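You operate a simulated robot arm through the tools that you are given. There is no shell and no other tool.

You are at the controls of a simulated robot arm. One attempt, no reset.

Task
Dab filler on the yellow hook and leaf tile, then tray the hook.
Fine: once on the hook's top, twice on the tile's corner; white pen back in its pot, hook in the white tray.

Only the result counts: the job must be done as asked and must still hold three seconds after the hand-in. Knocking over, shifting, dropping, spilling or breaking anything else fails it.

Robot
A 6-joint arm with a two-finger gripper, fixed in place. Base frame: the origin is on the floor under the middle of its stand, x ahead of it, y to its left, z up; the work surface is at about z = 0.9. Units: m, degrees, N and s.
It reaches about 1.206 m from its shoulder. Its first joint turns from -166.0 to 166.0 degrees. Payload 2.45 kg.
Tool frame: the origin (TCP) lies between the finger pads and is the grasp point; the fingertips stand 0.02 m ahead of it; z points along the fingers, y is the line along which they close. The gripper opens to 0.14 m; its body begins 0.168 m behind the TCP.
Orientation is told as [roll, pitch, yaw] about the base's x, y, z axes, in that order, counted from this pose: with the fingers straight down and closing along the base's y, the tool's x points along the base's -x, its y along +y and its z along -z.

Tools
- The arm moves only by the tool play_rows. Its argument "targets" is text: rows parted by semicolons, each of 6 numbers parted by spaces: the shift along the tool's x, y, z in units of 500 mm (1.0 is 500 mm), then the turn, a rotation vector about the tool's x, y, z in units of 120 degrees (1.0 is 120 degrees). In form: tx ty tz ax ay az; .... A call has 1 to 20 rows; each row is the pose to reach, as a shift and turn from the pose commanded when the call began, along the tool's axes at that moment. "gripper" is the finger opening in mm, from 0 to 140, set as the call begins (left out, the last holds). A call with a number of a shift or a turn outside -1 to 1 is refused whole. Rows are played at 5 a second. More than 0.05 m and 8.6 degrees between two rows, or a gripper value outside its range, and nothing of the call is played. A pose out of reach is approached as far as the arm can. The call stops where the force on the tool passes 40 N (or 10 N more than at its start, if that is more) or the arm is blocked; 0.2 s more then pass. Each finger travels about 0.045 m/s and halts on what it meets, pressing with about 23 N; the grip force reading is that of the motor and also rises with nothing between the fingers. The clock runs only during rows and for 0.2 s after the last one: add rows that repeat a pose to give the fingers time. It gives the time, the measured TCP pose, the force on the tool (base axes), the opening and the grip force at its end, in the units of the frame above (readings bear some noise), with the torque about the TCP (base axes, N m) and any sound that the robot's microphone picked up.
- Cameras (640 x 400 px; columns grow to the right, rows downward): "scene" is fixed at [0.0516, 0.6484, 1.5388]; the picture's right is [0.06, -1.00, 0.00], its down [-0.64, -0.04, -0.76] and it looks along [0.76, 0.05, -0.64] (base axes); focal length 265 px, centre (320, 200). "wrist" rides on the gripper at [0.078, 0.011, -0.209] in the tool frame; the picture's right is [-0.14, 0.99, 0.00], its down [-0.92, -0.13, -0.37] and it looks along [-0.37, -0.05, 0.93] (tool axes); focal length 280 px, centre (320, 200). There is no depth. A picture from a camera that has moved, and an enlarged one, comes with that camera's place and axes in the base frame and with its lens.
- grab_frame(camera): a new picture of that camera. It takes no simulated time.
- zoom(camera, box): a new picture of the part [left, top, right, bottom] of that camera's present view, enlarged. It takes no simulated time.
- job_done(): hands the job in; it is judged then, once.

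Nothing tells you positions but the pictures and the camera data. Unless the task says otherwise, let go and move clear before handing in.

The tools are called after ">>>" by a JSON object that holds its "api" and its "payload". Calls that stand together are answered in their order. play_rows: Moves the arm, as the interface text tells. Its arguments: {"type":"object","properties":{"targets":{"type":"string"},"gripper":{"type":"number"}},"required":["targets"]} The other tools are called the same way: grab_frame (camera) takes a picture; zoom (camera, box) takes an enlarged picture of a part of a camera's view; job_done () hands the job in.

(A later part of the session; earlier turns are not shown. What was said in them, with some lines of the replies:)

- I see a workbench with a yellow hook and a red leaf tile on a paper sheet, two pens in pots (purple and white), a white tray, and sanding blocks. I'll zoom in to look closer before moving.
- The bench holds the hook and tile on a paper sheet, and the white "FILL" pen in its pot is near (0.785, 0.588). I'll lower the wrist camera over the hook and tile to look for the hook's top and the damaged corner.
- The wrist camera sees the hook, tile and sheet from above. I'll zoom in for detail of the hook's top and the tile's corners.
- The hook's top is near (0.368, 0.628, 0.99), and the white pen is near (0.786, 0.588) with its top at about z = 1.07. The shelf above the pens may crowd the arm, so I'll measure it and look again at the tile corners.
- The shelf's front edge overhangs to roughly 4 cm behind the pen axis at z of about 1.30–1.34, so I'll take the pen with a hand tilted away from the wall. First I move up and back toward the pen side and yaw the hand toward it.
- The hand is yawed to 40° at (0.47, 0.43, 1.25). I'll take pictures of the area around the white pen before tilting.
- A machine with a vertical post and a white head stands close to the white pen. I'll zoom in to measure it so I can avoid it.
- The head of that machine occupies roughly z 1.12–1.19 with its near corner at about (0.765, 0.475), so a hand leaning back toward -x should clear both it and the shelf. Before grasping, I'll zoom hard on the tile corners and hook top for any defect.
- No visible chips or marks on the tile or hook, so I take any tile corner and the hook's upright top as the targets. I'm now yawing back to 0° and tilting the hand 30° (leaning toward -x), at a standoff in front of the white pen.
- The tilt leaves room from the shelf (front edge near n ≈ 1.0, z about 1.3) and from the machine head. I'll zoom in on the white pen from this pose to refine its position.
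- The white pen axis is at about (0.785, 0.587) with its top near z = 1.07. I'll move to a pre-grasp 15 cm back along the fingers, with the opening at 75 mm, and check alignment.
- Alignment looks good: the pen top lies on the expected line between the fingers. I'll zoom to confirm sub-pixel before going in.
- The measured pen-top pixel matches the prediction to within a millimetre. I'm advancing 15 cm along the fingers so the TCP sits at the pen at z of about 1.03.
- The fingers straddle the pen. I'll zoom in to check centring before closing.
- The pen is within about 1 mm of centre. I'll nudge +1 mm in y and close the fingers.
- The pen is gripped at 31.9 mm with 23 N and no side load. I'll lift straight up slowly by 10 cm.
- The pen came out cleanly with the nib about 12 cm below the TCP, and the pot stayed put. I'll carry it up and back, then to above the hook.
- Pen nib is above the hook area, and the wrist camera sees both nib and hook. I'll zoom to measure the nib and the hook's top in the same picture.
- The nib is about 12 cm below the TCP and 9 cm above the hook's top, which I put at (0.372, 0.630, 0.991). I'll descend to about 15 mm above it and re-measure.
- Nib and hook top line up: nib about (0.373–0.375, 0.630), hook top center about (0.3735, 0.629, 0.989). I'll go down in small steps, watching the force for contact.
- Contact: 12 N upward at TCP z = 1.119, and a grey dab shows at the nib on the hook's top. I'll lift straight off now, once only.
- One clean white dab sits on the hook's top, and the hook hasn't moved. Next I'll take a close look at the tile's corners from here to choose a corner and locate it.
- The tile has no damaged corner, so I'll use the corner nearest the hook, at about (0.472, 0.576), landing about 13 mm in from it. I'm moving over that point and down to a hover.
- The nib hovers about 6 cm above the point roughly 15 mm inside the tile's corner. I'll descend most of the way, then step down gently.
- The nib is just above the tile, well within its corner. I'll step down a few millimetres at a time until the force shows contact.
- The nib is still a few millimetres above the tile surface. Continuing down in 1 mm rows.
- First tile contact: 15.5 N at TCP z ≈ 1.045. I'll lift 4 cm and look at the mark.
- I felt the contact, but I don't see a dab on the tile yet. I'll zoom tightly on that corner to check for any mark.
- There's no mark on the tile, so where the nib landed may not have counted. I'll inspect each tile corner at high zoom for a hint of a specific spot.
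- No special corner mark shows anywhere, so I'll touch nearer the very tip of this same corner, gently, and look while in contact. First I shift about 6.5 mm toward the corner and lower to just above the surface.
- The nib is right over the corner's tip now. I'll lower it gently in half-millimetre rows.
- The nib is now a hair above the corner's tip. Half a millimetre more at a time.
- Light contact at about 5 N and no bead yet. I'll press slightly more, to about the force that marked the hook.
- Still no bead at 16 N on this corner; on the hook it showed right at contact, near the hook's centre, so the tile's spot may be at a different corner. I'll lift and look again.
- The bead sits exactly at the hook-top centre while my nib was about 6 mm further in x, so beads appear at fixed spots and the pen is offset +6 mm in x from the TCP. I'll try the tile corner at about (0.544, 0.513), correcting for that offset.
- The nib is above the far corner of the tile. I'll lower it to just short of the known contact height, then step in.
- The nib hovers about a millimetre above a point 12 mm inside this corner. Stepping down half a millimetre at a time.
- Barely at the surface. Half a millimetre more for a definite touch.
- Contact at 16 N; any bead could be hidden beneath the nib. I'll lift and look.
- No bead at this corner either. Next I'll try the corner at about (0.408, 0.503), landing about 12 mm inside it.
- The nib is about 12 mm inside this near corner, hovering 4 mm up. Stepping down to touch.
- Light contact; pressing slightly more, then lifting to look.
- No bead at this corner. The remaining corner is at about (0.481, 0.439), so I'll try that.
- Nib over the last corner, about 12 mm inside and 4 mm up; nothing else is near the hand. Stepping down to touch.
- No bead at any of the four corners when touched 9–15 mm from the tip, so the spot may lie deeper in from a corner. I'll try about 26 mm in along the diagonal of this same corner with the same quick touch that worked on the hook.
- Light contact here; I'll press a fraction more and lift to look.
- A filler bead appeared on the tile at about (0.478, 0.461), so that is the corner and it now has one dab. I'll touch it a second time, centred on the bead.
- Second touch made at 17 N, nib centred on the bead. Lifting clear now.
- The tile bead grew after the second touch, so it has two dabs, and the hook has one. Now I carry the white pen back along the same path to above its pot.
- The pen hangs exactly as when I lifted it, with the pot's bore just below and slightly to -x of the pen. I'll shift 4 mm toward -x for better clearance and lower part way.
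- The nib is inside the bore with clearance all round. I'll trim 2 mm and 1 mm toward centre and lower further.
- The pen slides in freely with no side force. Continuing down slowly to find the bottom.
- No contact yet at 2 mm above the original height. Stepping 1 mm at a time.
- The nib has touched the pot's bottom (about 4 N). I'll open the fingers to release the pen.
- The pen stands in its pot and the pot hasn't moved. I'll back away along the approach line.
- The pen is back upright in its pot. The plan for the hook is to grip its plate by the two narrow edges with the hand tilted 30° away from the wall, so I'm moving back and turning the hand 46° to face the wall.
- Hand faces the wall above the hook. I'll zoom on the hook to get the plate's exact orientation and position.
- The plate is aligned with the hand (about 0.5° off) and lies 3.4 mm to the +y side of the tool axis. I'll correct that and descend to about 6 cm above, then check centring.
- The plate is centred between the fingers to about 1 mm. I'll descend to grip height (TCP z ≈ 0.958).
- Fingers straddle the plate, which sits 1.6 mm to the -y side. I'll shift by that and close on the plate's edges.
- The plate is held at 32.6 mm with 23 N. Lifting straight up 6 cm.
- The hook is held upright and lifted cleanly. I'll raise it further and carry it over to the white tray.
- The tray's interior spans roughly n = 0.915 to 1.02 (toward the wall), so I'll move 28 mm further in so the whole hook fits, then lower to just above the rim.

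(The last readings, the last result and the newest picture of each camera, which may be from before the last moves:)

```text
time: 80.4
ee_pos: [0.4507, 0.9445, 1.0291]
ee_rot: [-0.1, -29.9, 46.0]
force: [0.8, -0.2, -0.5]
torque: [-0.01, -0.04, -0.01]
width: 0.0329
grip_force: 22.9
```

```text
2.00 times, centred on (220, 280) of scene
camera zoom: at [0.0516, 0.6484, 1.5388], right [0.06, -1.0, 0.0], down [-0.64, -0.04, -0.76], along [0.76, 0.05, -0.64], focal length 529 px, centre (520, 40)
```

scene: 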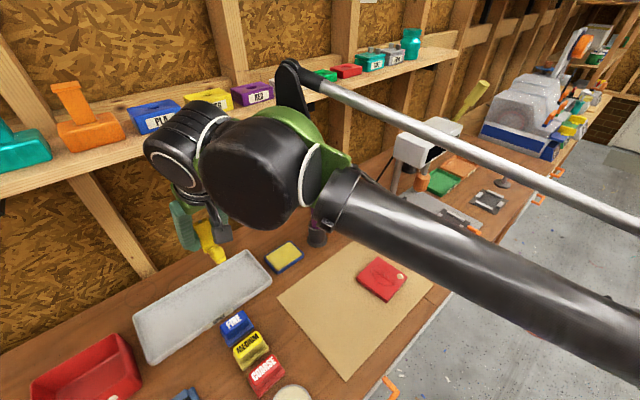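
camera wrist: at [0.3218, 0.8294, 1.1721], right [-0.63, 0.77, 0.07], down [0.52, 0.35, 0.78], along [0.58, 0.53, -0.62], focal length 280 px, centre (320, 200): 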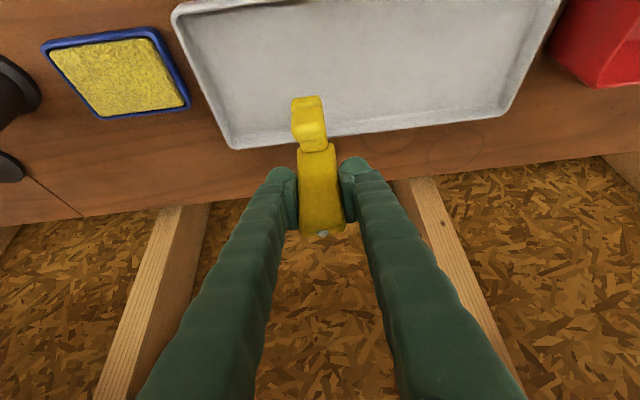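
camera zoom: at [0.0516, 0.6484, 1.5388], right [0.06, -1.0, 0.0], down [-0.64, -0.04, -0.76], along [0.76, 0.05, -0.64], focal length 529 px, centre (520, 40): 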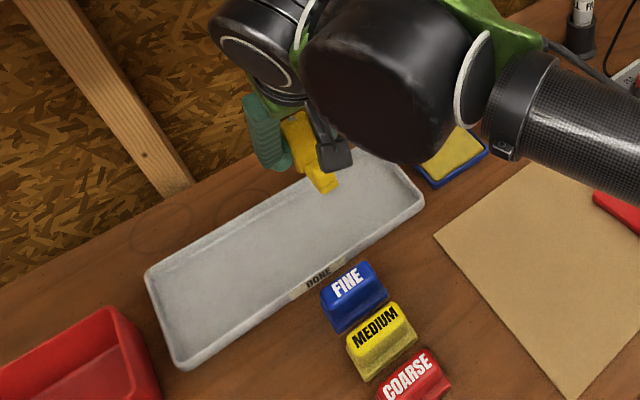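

The predicted landing spot is well inside the tray floor on all sides. I'll shift 6 mm back toward the centre and lower to about 1 cm above the floor.

>>> {"api": "play_rows", "payload": {"targets": "0.0254 0 0.02 0 0 0; 0.0404 0 0.046 0 0 0; 0.0554 0 0.0719 0 0 0; 0.0604 0 0.0806 0 0 0; 0.0604 0 0.0806 0 0 0"}}

>>> {"api": "grab_frame", "payload": {"camera": "wrist"}}

>>> {"api": "zoom", "payload": {"camera": "scene", "box": [200, 220, 320, 320]}}

```text
time: 81.6
ee_pos: [0.4465, 0.9412, 0.9802]
ee_rot: [-0.1, -30.0, 45.9]
force: [0.2, -0.5, -0.1]
torque: [0.01, 0.03, 0.02]
width: 0.0326
grip_force: 22.9
```

```text
taken
camera wrist: at [0.3176, 0.8262, 1.1218], right [-0.63, 0.77, 0.07], down [0.52, 0.35, 0.78], along [0.58, 0.53, -0.62], focal length 280 px, centre (320, 200)
```

wrist: 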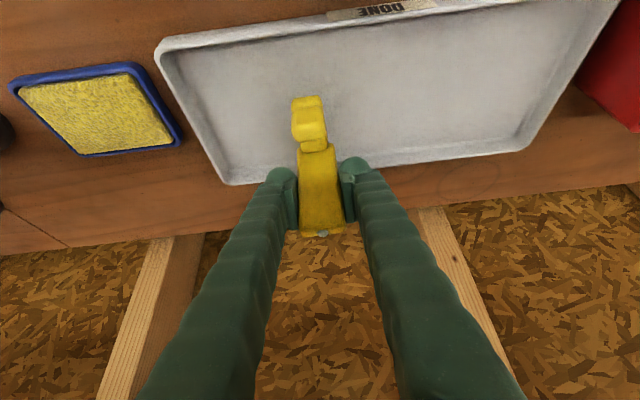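

```text
4.00 times, centred on (260, 270) of scene
camera zoom: at [0.0516, 0.6484, 1.5388], right [0.06, -1.0, 0.0], down [-0.64, -0.04, -0.76], along [0.76, 0.05, -0.64], focal length 1058 px, centre (560, -80)
```

zoom: 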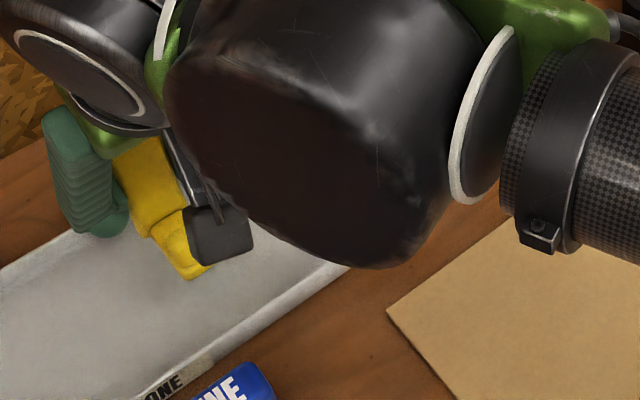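

The hook hangs about 2 cm above the tray floor with margin to every wall. Lowering further, then feeling for the floor.

>>> {"api": "play_rows", "payload": {"targets": "0.004 0 0.0069 0 0 0; 0.008 0 0.0139 0 0 0; 0.012 0 0.0208 0 0 0; 0.012 0 0.0208 0 0 0"}}

>>> {"api": "play_rows", "payload": {"targets": "0.001 0 0.0017 0 0 0; 0.002 0 0.0035 0 0 0; 0.002 0 0.0035 0 0 0"}}

```text
time: 82.6
ee_pos: [0.4451, 0.9387, 0.9678]
ee_rot: [0.0, -30.0, 45.9]
force: [-0.3, 0.0, -1.2]
torque: [0.01, -0.01, 0.01]
width: 0.0326
grip_force: 22.4
```

```text
time: 83.4
ee_pos: [0.4463, 0.9417, 0.9653]
ee_rot: [0.0, -30.0, 46.0]
force: [-0.2, 0.7, -0.3]
torque: [0.01, 0.01, 0.03]
width: 0.0323
grip_force: 22.8
```

>>> {"api": "play_rows", "payload": {"targets": "0.001 0 0.0017 0 0 0; 0.001 0 0.0017 0 0 0"}}

>>> {"api": "play_rows", "payload": {"targets": "0.001 0 0.0017 0 0 0; 0.001 0 0.0017 0 0 0"}}

>>> {"api": "zoom", "payload": {"camera": "wrist", "box": [230, 70, 410, 250]}}

```text
time: 84.0
ee_pos: [0.4446, 0.9407, 0.9643]
ee_rot: [0.0, -30.1, 45.9]
force: [-0.7, 0.3, 0.1]
torque: [0.03, -0.01, -0.05]
width: 0.0326
grip_force: 23.4
```

```text
time: 84.6
ee_pos: [0.4452, 0.9407, 0.9641]
ee_rot: [0.0, -30.0, 45.9]
force: [0.5, 0.2, -1.1]
torque: [0.05, -0.04, -0.01]
width: 0.0324
grip_force: 23.3
```

```text
2.22 times, centred on (320, 160) of wrist
camera zoom: at [0.3167, 0.826, 1.1062], right [-0.63, 0.77, 0.07], down [0.52, 0.35, 0.78], along [0.58, 0.53, -0.62], focal length 623 px, centre (320, 289)
```

zoom: 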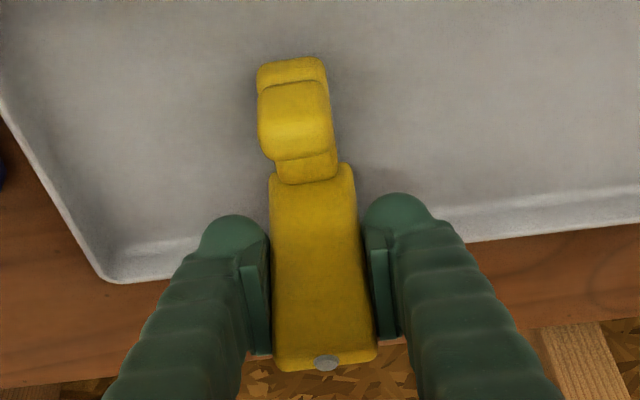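

Shadows show the hook almost on the tray floor. Continuing in 1 mm steps.

>>> {"api": "play_rows", "payload": {"targets": "0.001 0 0.0017 0 0 0; 0.001 0 0.0017 0 0 0"}}

>>> {"api": "play_rows", "payload": {"targets": "0.0007 0 0.0012 0 0 0; 0.0007 0 0.0012 0 0 0"}}

```text
time: 85.2
ee_pos: [0.4463, 0.9417, 0.964]
ee_rot: [0.0, -30.0, 46.1]
force: [-0.2, 0.1, -1.3]
torque: [0.03, -0.01, -0.01]
width: 0.0323
grip_force: 23.2
```

```text
time: 85.8
ee_pos: [0.4454, 0.941, 0.961]
ee_rot: [0.0, -30.0, 46.0]
force: [-0.4, -0.7, 0.0]
torque: [0.01, 0.01, 0.04]
width: 0.0328
grip_force: 23.0
```

>>> {"api": "play_rows", "payload": {"targets": "0.0006 0 0.001 0 0 0; 0.0006 0 0.001 0 0 0"}}

>>> {"api": "play_rows", "payload": {"targets": "0.0006 0 0.001 0 0 0; 0.0006 0 0.001 0 0 0"}}

```text
time: 86.4
ee_pos: [0.4459, 0.9402, 0.9617]
ee_rot: [0.0, -30.1, 46.0]
force: [0.3, 0.6, -0.1]
torque: [0.01, 0.01, 0.0]
width: 0.0325
grip_force: 22.3
```

```text
time: 87.0
ee_pos: [0.4454, 0.9412, 0.9606]
ee_rot: [0.1, -30.1, 46.0]
force: [-0.2, 0.5, 0.0]
torque: [0.0, -0.01, 0.0]
width: 0.0327
grip_force: 23.4
```

>>> {"api": "play_rows", "payload": {"targets": "0.0006 0 0.001 0 0 0; 0.0006 0 0.001 0 0 0"}}

>>> {"api": "play_rows", "payload": {"targets": "0.0006 0 0.001 0 0 0; 0.0006 0 0.001 0 0 0"}}

>>> {"api": "zoom", "payload": {"camera": "wrist", "box": [280, 80, 360, 160]}}

```text
time: 87.6
ee_pos: [0.4449, 0.9421, 0.9601]
ee_rot: [0.1, -30.1, 46.0]
force: [0.4, 0.2, -1.0]
torque: [0.04, -0.03, 0.01]
width: 0.0324
grip_force: 23.2
```

```text
time: 88.2
ee_pos: [0.4447, 0.9416, 0.9603]
ee_rot: [0.0, -29.9, 46.0]
force: [0.1, -0.1, -1.2]
torque: [-0.02, -0.02, 0.0]
width: 0.0324
grip_force: 23.3
```

```text
5.00 times, centred on (320, 120) of wrist
camera zoom: at [0.3166, 0.8264, 1.1022], right [-0.63, 0.77, 0.07], down [0.52, 0.35, 0.78], along [0.58, 0.53, -0.62], focal length 1402 px, centre (320, 600)
```

zoom: 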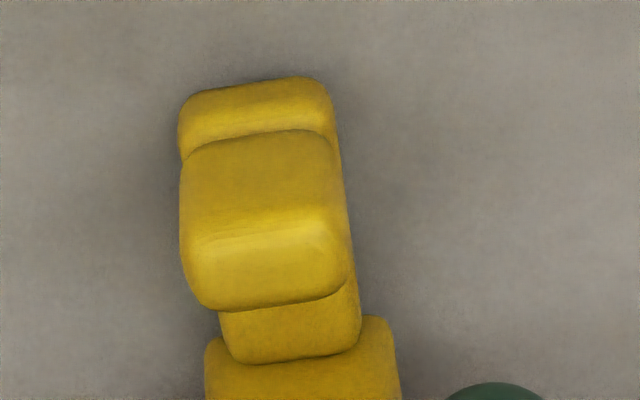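

Still no floor contact. A few more sub-millimetre steps.

>>> {"api": "play_rows", "payload": {"targets": "0.0006 0 0.001 0 0 0; 0.0006 0 0.001 0 0 0"}}

>>> {"api": "play_rows", "payload": {"targets": "0.0006 0 0.001 0 0 0; 0.0006 0 0.001 0 0 0"}}

```text
time: 88.8
ee_pos: [0.4448, 0.9411, 0.9592]
ee_rot: [0.1, -30.0, 46.0]
force: [-0.2, 0.2, 0.2]
torque: [0.02, 0.03, 0.01]
width: 0.0327
grip_force: 23.1
```

```text
time: 89.4
ee_pos: [0.4455, 0.9422, 0.9594]
ee_rot: [0.0, -30.1, 46.0]
force: [-0.6, 0.2, -1.5]
torque: [0.0, -0.01, -0.01]
width: 0.0327
grip_force: 22.7
```

>>> {"api": "play_rows", "payload": {"targets": "0.0006 0 0.001 0 0 0; 0.0006 0 0.001 0 0 0"}}

>>> {"api": "play_rows", "payload": {"targets": "0.0006 0 0.001 0 0 0; 0.0006 0 0.001 0 0 0"}}

>>> {"api": "zoom", "payload": {"camera": "scene", "box": [200, 230, 300, 310]}}

```text
time: 90.0
ee_pos: [0.4458, 0.9413, 0.9573]
ee_rot: [-0.1, -30.0, 46.0]
force: [-0.1, 0.2, -1.0]
torque: [0.03, -0.02, 0.0]
width: 0.0326
grip_force: 23.1
```

```text
time: 90.6
ee_pos: [0.4456, 0.941, 0.9591]
ee_rot: [0.0, -30.0, 45.9]
force: [0.4, 0.2, -0.6]
torque: [0.01, -0.01, 0.0]
width: 0.0324
grip_force: 23.0
```

```text
5.00 times, centred on (250, 270) of scene
camera zoom: at [0.0516, 0.6484, 1.5388], right [0.06, -1.0, 0.0], down [-0.64, -0.04, -0.76], along [0.76, 0.05, -0.64], focal length 1323 px, centre (670, -150)
```

zoom: 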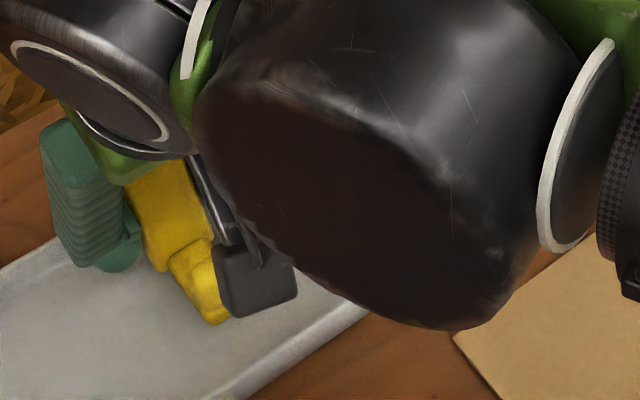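

At the original grip height and still free; the tray floor is evidently slightly lower than the paper. I'll continue carefully.

>>> {"api": "play_rows", "payload": {"targets": "0.0006 0 0.001 0 0 0; 0.0006 0 0.001 0 0 0"}}

>>> {"api": "play_rows", "payload": {"targets": "0.0006 0 0.001 0 0 0; 0.0006 0 0.001 0 0 0"}}

>>> {"api": "zoom", "payload": {"camera": "wrist", "box": [230, 70, 410, 250]}}

```text
time: 91.2
ee_pos: [0.4461, 0.9405, 0.9576]
ee_rot: [0.1, -30.0, 46.1]
force: [-0.2, 1.2, 0.5]
torque: [0.01, -0.03, -0.02]
width: 0.0327
grip_force: 22.9
```

```text
time: 91.8
ee_pos: [0.4455, 0.9411, 0.9573]
ee_rot: [0.0, -29.9, 46.1]
force: [0.5, 0.5, 0.6]
torque: [-0.02, 0.06, -0.02]
width: 0.0325
grip_force: 23.3
```

```text
2.22 times, centred on (320, 160) of wrist
camera zoom: at [0.3171, 0.826, 1.0993], right [-0.63, 0.77, 0.07], down [0.52, 0.35, 0.78], along [0.58, 0.53, -0.62], focal length 623 px, centre (320, 289)
```

zoom: 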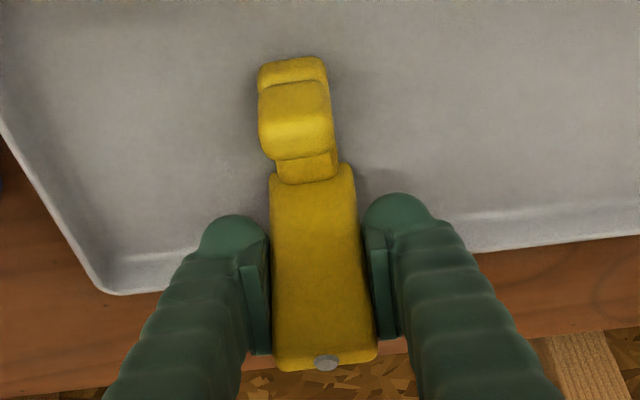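

Force has turned slightly positive, so the floor is close. One more step.

>>> {"api": "play_rows", "payload": {"targets": "0.0006 0 0.001 0 0 0; 0.0006 0 0.001 0 0 0"}}

>>> {"api": "play_rows", "payload": {"targets": "0.0006 0 0.001 0 0 0; 0.0006 0 0.001 0 0 0"}}

```text
time: 92.4
ee_pos: [0.4456, 0.9404, 0.9572]
ee_rot: [0.0, -30.0, 46.0]
force: [2.7, 2.1, 8.1]
torque: [-0.21, 0.1, 0.04]
width: 0.0325
grip_force: 22.7
```

```text
time: 93.0
ee_pos: [0.4452, 0.9409, 0.9566]
ee_rot: [0.0, -30.1, 46.1]
force: [1.3, 3.0, 16.1]
torque: [-0.03, 0.06, 0.01]
width: 0.0327
grip_force: 22.9
```

Firm contact with the tray floor. I'll ease off 0.9 mm and open the fingers to release the hook.

>>> {"api": "play_rows", "payload": {"targets": "-0.0009 0 -0.00156 0 0 0; -0.0009 0 -0.00156 0 0 0"}}

>>> {"api": "play_rows", "payload": {"targets": "0 0 0 0 0 0; 0 0 0 0 0 0; 0 0 0 0 0 0; 0 0 0 0 0 0; 0 0 0 0 0 0", "gripper": 70}}

>>> {"api": "zoom", "payload": {"camera": "wrist", "box": [230, 70, 410, 250]}}

>>> {"api": "zoom", "payload": {"camera": "scene", "box": [200, 230, 300, 310]}}

```text
time: 93.6
ee_pos: [0.4451, 0.9405, 0.9578]
ee_rot: [0.0, -30.0, 45.9]
force: [1.0, -1.1, 3.5]
torque: [-0.04, -0.04, -0.01]
width: 0.0325
grip_force: 23.3
```

```text
time: 94.8
ee_pos: [0.4456, 0.9425, 0.9572]
ee_rot: [0.0, -30.0, 46.1]
force: [0.4, -0.1, -0.2]
torque: [0.0, 0.0, -0.04]
width: 0.0698
grip_force: 0.1
```

```text
2.22 times, centred on (320, 160) of wrist
camera zoom: at [0.3168, 0.8264, 1.099], right [-0.63, 0.77, 0.07], down [0.52, 0.35, 0.78], along [0.58, 0.53, -0.62], focal length 623 px, centre (320, 289)
```

zoom: 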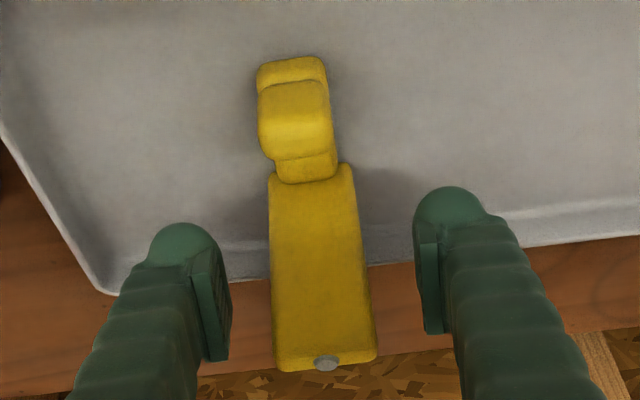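

```text
5.00 times, centred on (250, 270) of scene
camera zoom: at [0.0516, 0.6484, 1.5388], right [0.06, -1.0, 0.0], down [-0.64, -0.04, -0.76], along [0.76, 0.05, -0.64], focal length 1323 px, centre (670, -150)
```

zoom: 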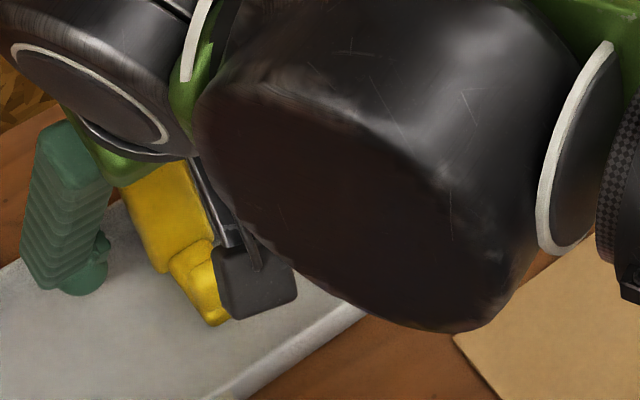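

The hook stands free in the tray. Backing the hand away along its own axis, away from the wall.

>>> {"api": "play_rows", "payload": {"targets": "0 0 -0.04 0 0 0; 0 0 -0.1 0 0 0; 0 0 -0.17 0 0 0; 0 0 -0.25 0 0 0; 0 0 -0.33 0 0 0; 0 0 -0.41 0 0 0; 0 0 -0.41 0 0 0"}}

>>> {"api": "grab_frame", "payload": {"camera": "wrist"}}

>>> {"api": "grab_frame", "payload": {"camera": "scene"}}

```text
time: 96.4
ee_pos: [0.3724, 0.8663, 1.1331]
ee_rot: [0.1, -30.0, 46.0]
force: [0.0, -0.4, 0.4]
torque: [0.0, -0.03, 0.0]
width: 0.0702
grip_force: 0.1
```

```text
taken
camera wrist: at [0.2434, 0.7515, 1.275], right [-0.63, 0.77, 0.07], down [0.52, 0.35, 0.78], along [0.58, 0.53, -0.62], focal length 280 px, centre (320, 200)
```

wrist: 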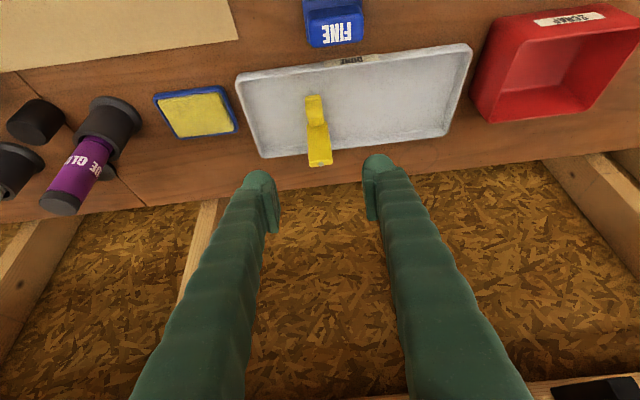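

```text
taken
```

scene: 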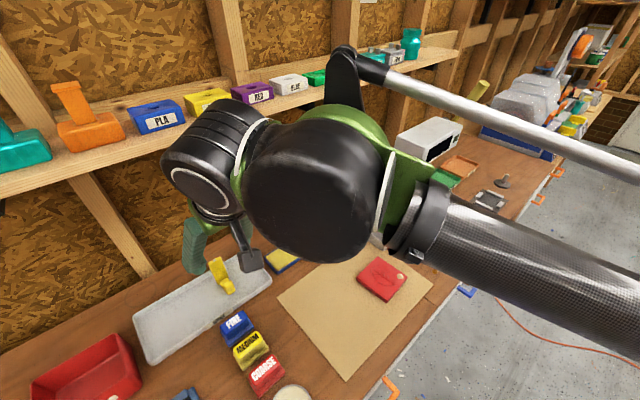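

The hook stands upright inside the white tray. I'll move the arm well clear and check the whole scene.

>>> {"api": "play_rows", "payload": {"targets": "0.0349 -0.0372 -0.063 0 0 0; 0.0697 -0.0744 -0.126 0 0 0; 0.1046 -0.1116 -0.1889 0 0 0; 0.1395 -0.1488 -0.2519 0 0 0; 0.1743 -0.186 -0.3149 0 0 0; 0.2092 -0.2232 -0.3779 0 0 0; 0.2441 -0.2604 -0.4408 0 0 0; 0.2789 -0.2976 -0.5038 0 0 0; 0.3138 -0.3348 -0.5668 0 0 0; 0.3138 -0.3348 -0.5668 0 0 0"}}

>>> {"api": "grab_frame", "payload": {"camera": "scene"}}

>>> {"api": "zoom", "payload": {"camera": "scene", "box": [120, 230, 300, 370]}}

>>> {"api": "zoom", "payload": {"camera": "scene", "box": [290, 150, 430, 310]}}

>>> {"api": "grab_frame", "payload": {"camera": "wrist"}}

```text
time: 98.6
ee_pos: [0.3029, 0.5497, 1.2997]
ee_rot: [0.0, -30.0, 46.0]
force: [-0.1, -0.2, 0.1]
torque: [-0.02, -0.01, 0.0]
width: 0.0698
grip_force: 0.0
```

```text
taken
```

scene: 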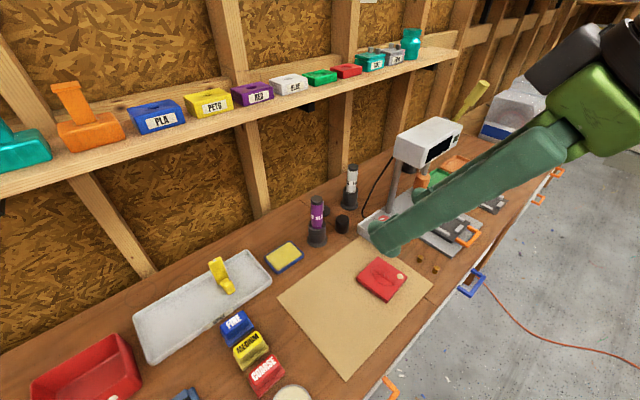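

```text
2.86 times, centred on (210, 300) of scene
camera zoom: at [0.0516, 0.6484, 1.5388], right [0.06, -1.0, 0.0], down [-0.64, -0.04, -0.76], along [0.76, 0.05, -0.64], focal length 756 px, centre (634, -86)
```

zoom: 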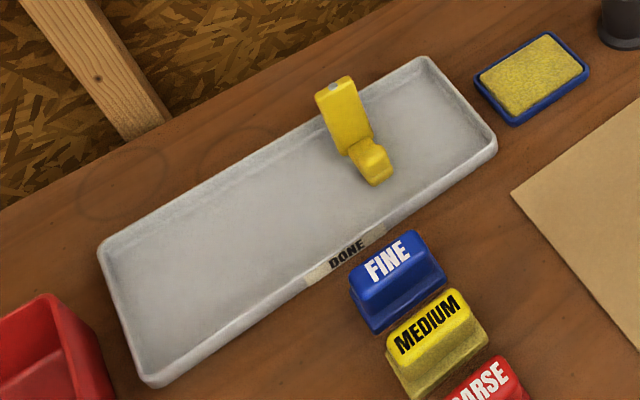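

```text
2.50 times, centred on (360, 230) of scene
camera zoom: at [0.0516, 0.6484, 1.5388], right [0.06, -1.0, 0.0], down [-0.64, -0.04, -0.76], along [0.76, 0.05, -0.64], focal length 661 px, centre (220, 125)
```

zoom: 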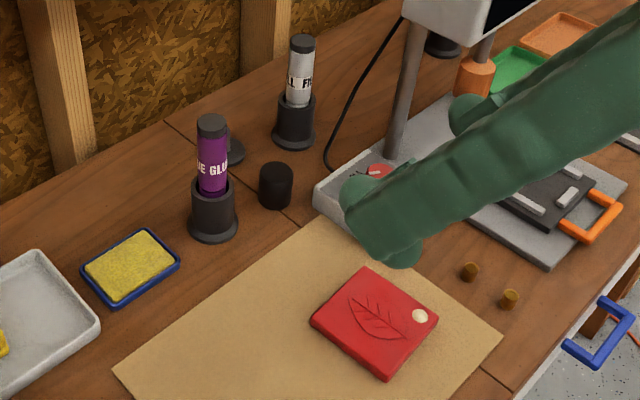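

```text
taken
camera wrist: at [0.1735, 0.4346, 1.4424], right [-0.63, 0.77, 0.07], down [0.52, 0.35, 0.78], along [0.58, 0.53, -0.62], focal length 280 px, centre (320, 200)
```

wrist: 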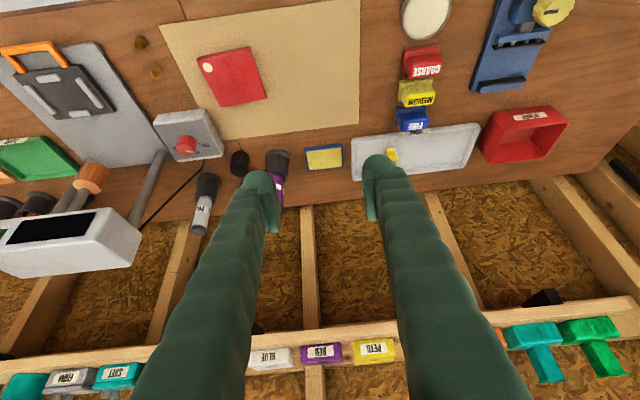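

Everything looks in place: pen in its pot, hook upright in the tray, bead on the tile. I'll do final close checks of the hook's bead, the tile's position and the pen.

>>> {"api": "zoom", "payload": {"camera": "scene", "box": [200, 250, 250, 300]}}

>>> {"api": "zoom", "payload": {"camera": "scene", "box": [280, 230, 440, 330]}}

>>> {"api": "zoom", "payload": {"camera": "scene", "box": [280, 150, 440, 250]}}

>>> {"api": "zoom", "payload": {"camera": "wrist", "box": [340, 110, 480, 190]}}

```text
8.00 times, centred on (225, 275) of scene
camera zoom: at [0.0516, 0.6484, 1.5388], right [0.06, -1.0, 0.0], down [-0.64, -0.04, -0.76], along [0.76, 0.05, -0.64], focal length 2117 px, centre (1080, -400)
```

zoom: 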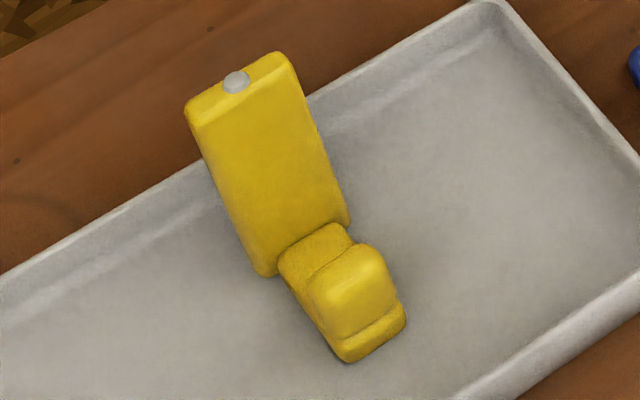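

```text
4.00 times, centred on (360, 280) of scene
camera zoom: at [0.0516, 0.6484, 1.5388], right [0.06, -1.0, 0.0], down [-0.64, -0.04, -0.76], along [0.76, 0.05, -0.64], focal length 1058 px, centre (160, -120)
```

zoom: 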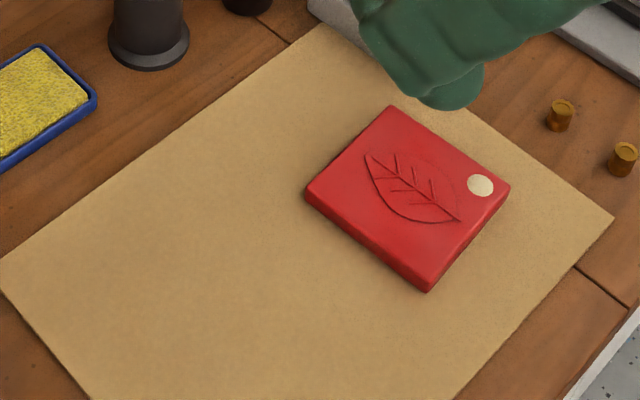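

```text
4.00 times, centred on (360, 200) of scene
camera zoom: at [0.0516, 0.6484, 1.5388], right [0.06, -1.0, 0.0], down [-0.64, -0.04, -0.76], along [0.76, 0.05, -0.64], focal length 1058 px, centre (160, 200)
```

zoom: 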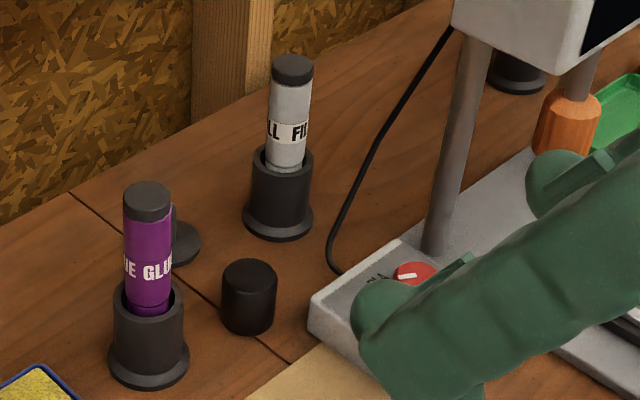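

```text
4.57 times, centred on (410, 150) of wrist
camera zoom: at [0.1735, 0.4346, 1.4424], right [-0.63, 0.77, 0.07], down [0.52, 0.35, 0.78], along [0.58, 0.53, -0.62], focal length 1282 px, centre (-91, 429)
```

zoom: 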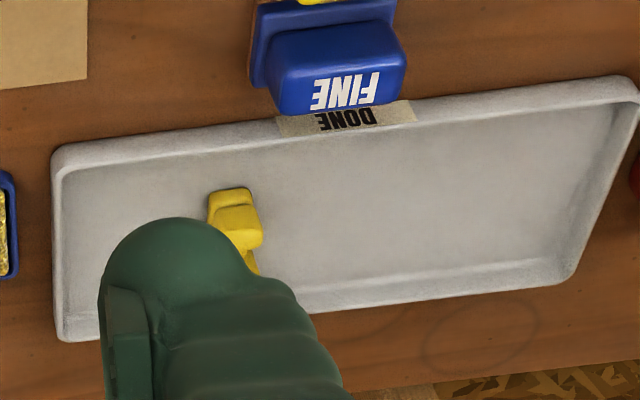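

The leaf tile hasn't moved and has its two-touch filler bead on the corner. The hook, with one dab on top, stands upright in the white "DONE" tray. The white pen is back in its pot, both pots look undisturbed, and the hand is empty and clear, so I'm handing in.

>>> {"api": "job_done", "payload": {}}

```text
The job is handed in.
```

I've handed the job in, and no verdict came back. By my last pictures it was done as asked, but two things could count against it.

**Final state**
- **Hook:** it has one dab on top and stands upright, released, in the white "DONE" tray.
- **Leaf tile:** it has two dabs on one corner, at about (0.478, 0.461). The filler bead appeared on the first counted touch and grew on the second. The tile sits where it started.
- **White pen:** it is upright in its pot, which has not moved.
- **Arm:** the hand is empty and clear of the bench. Nothing else looked shifted or knocked.

**What could count against it**
- **Extra touches on the tile:** nothing marked which corner was meant, so I tried all four. The nib touched the tile five times before it hit the right spot: twice on one corner and once on each of the other three. None of those left a mark, but a strict count of touches on the tile would be higher than two.
- **Bead colour:** the hook's bead is small and grey, while the tile's is larger and cream. I don't know why they differ. I left the hook alone, because a second touch would have broken the "once".

I read "Fine:" as the description of an acceptable result, not as an instruction to use the block labelled FINE.
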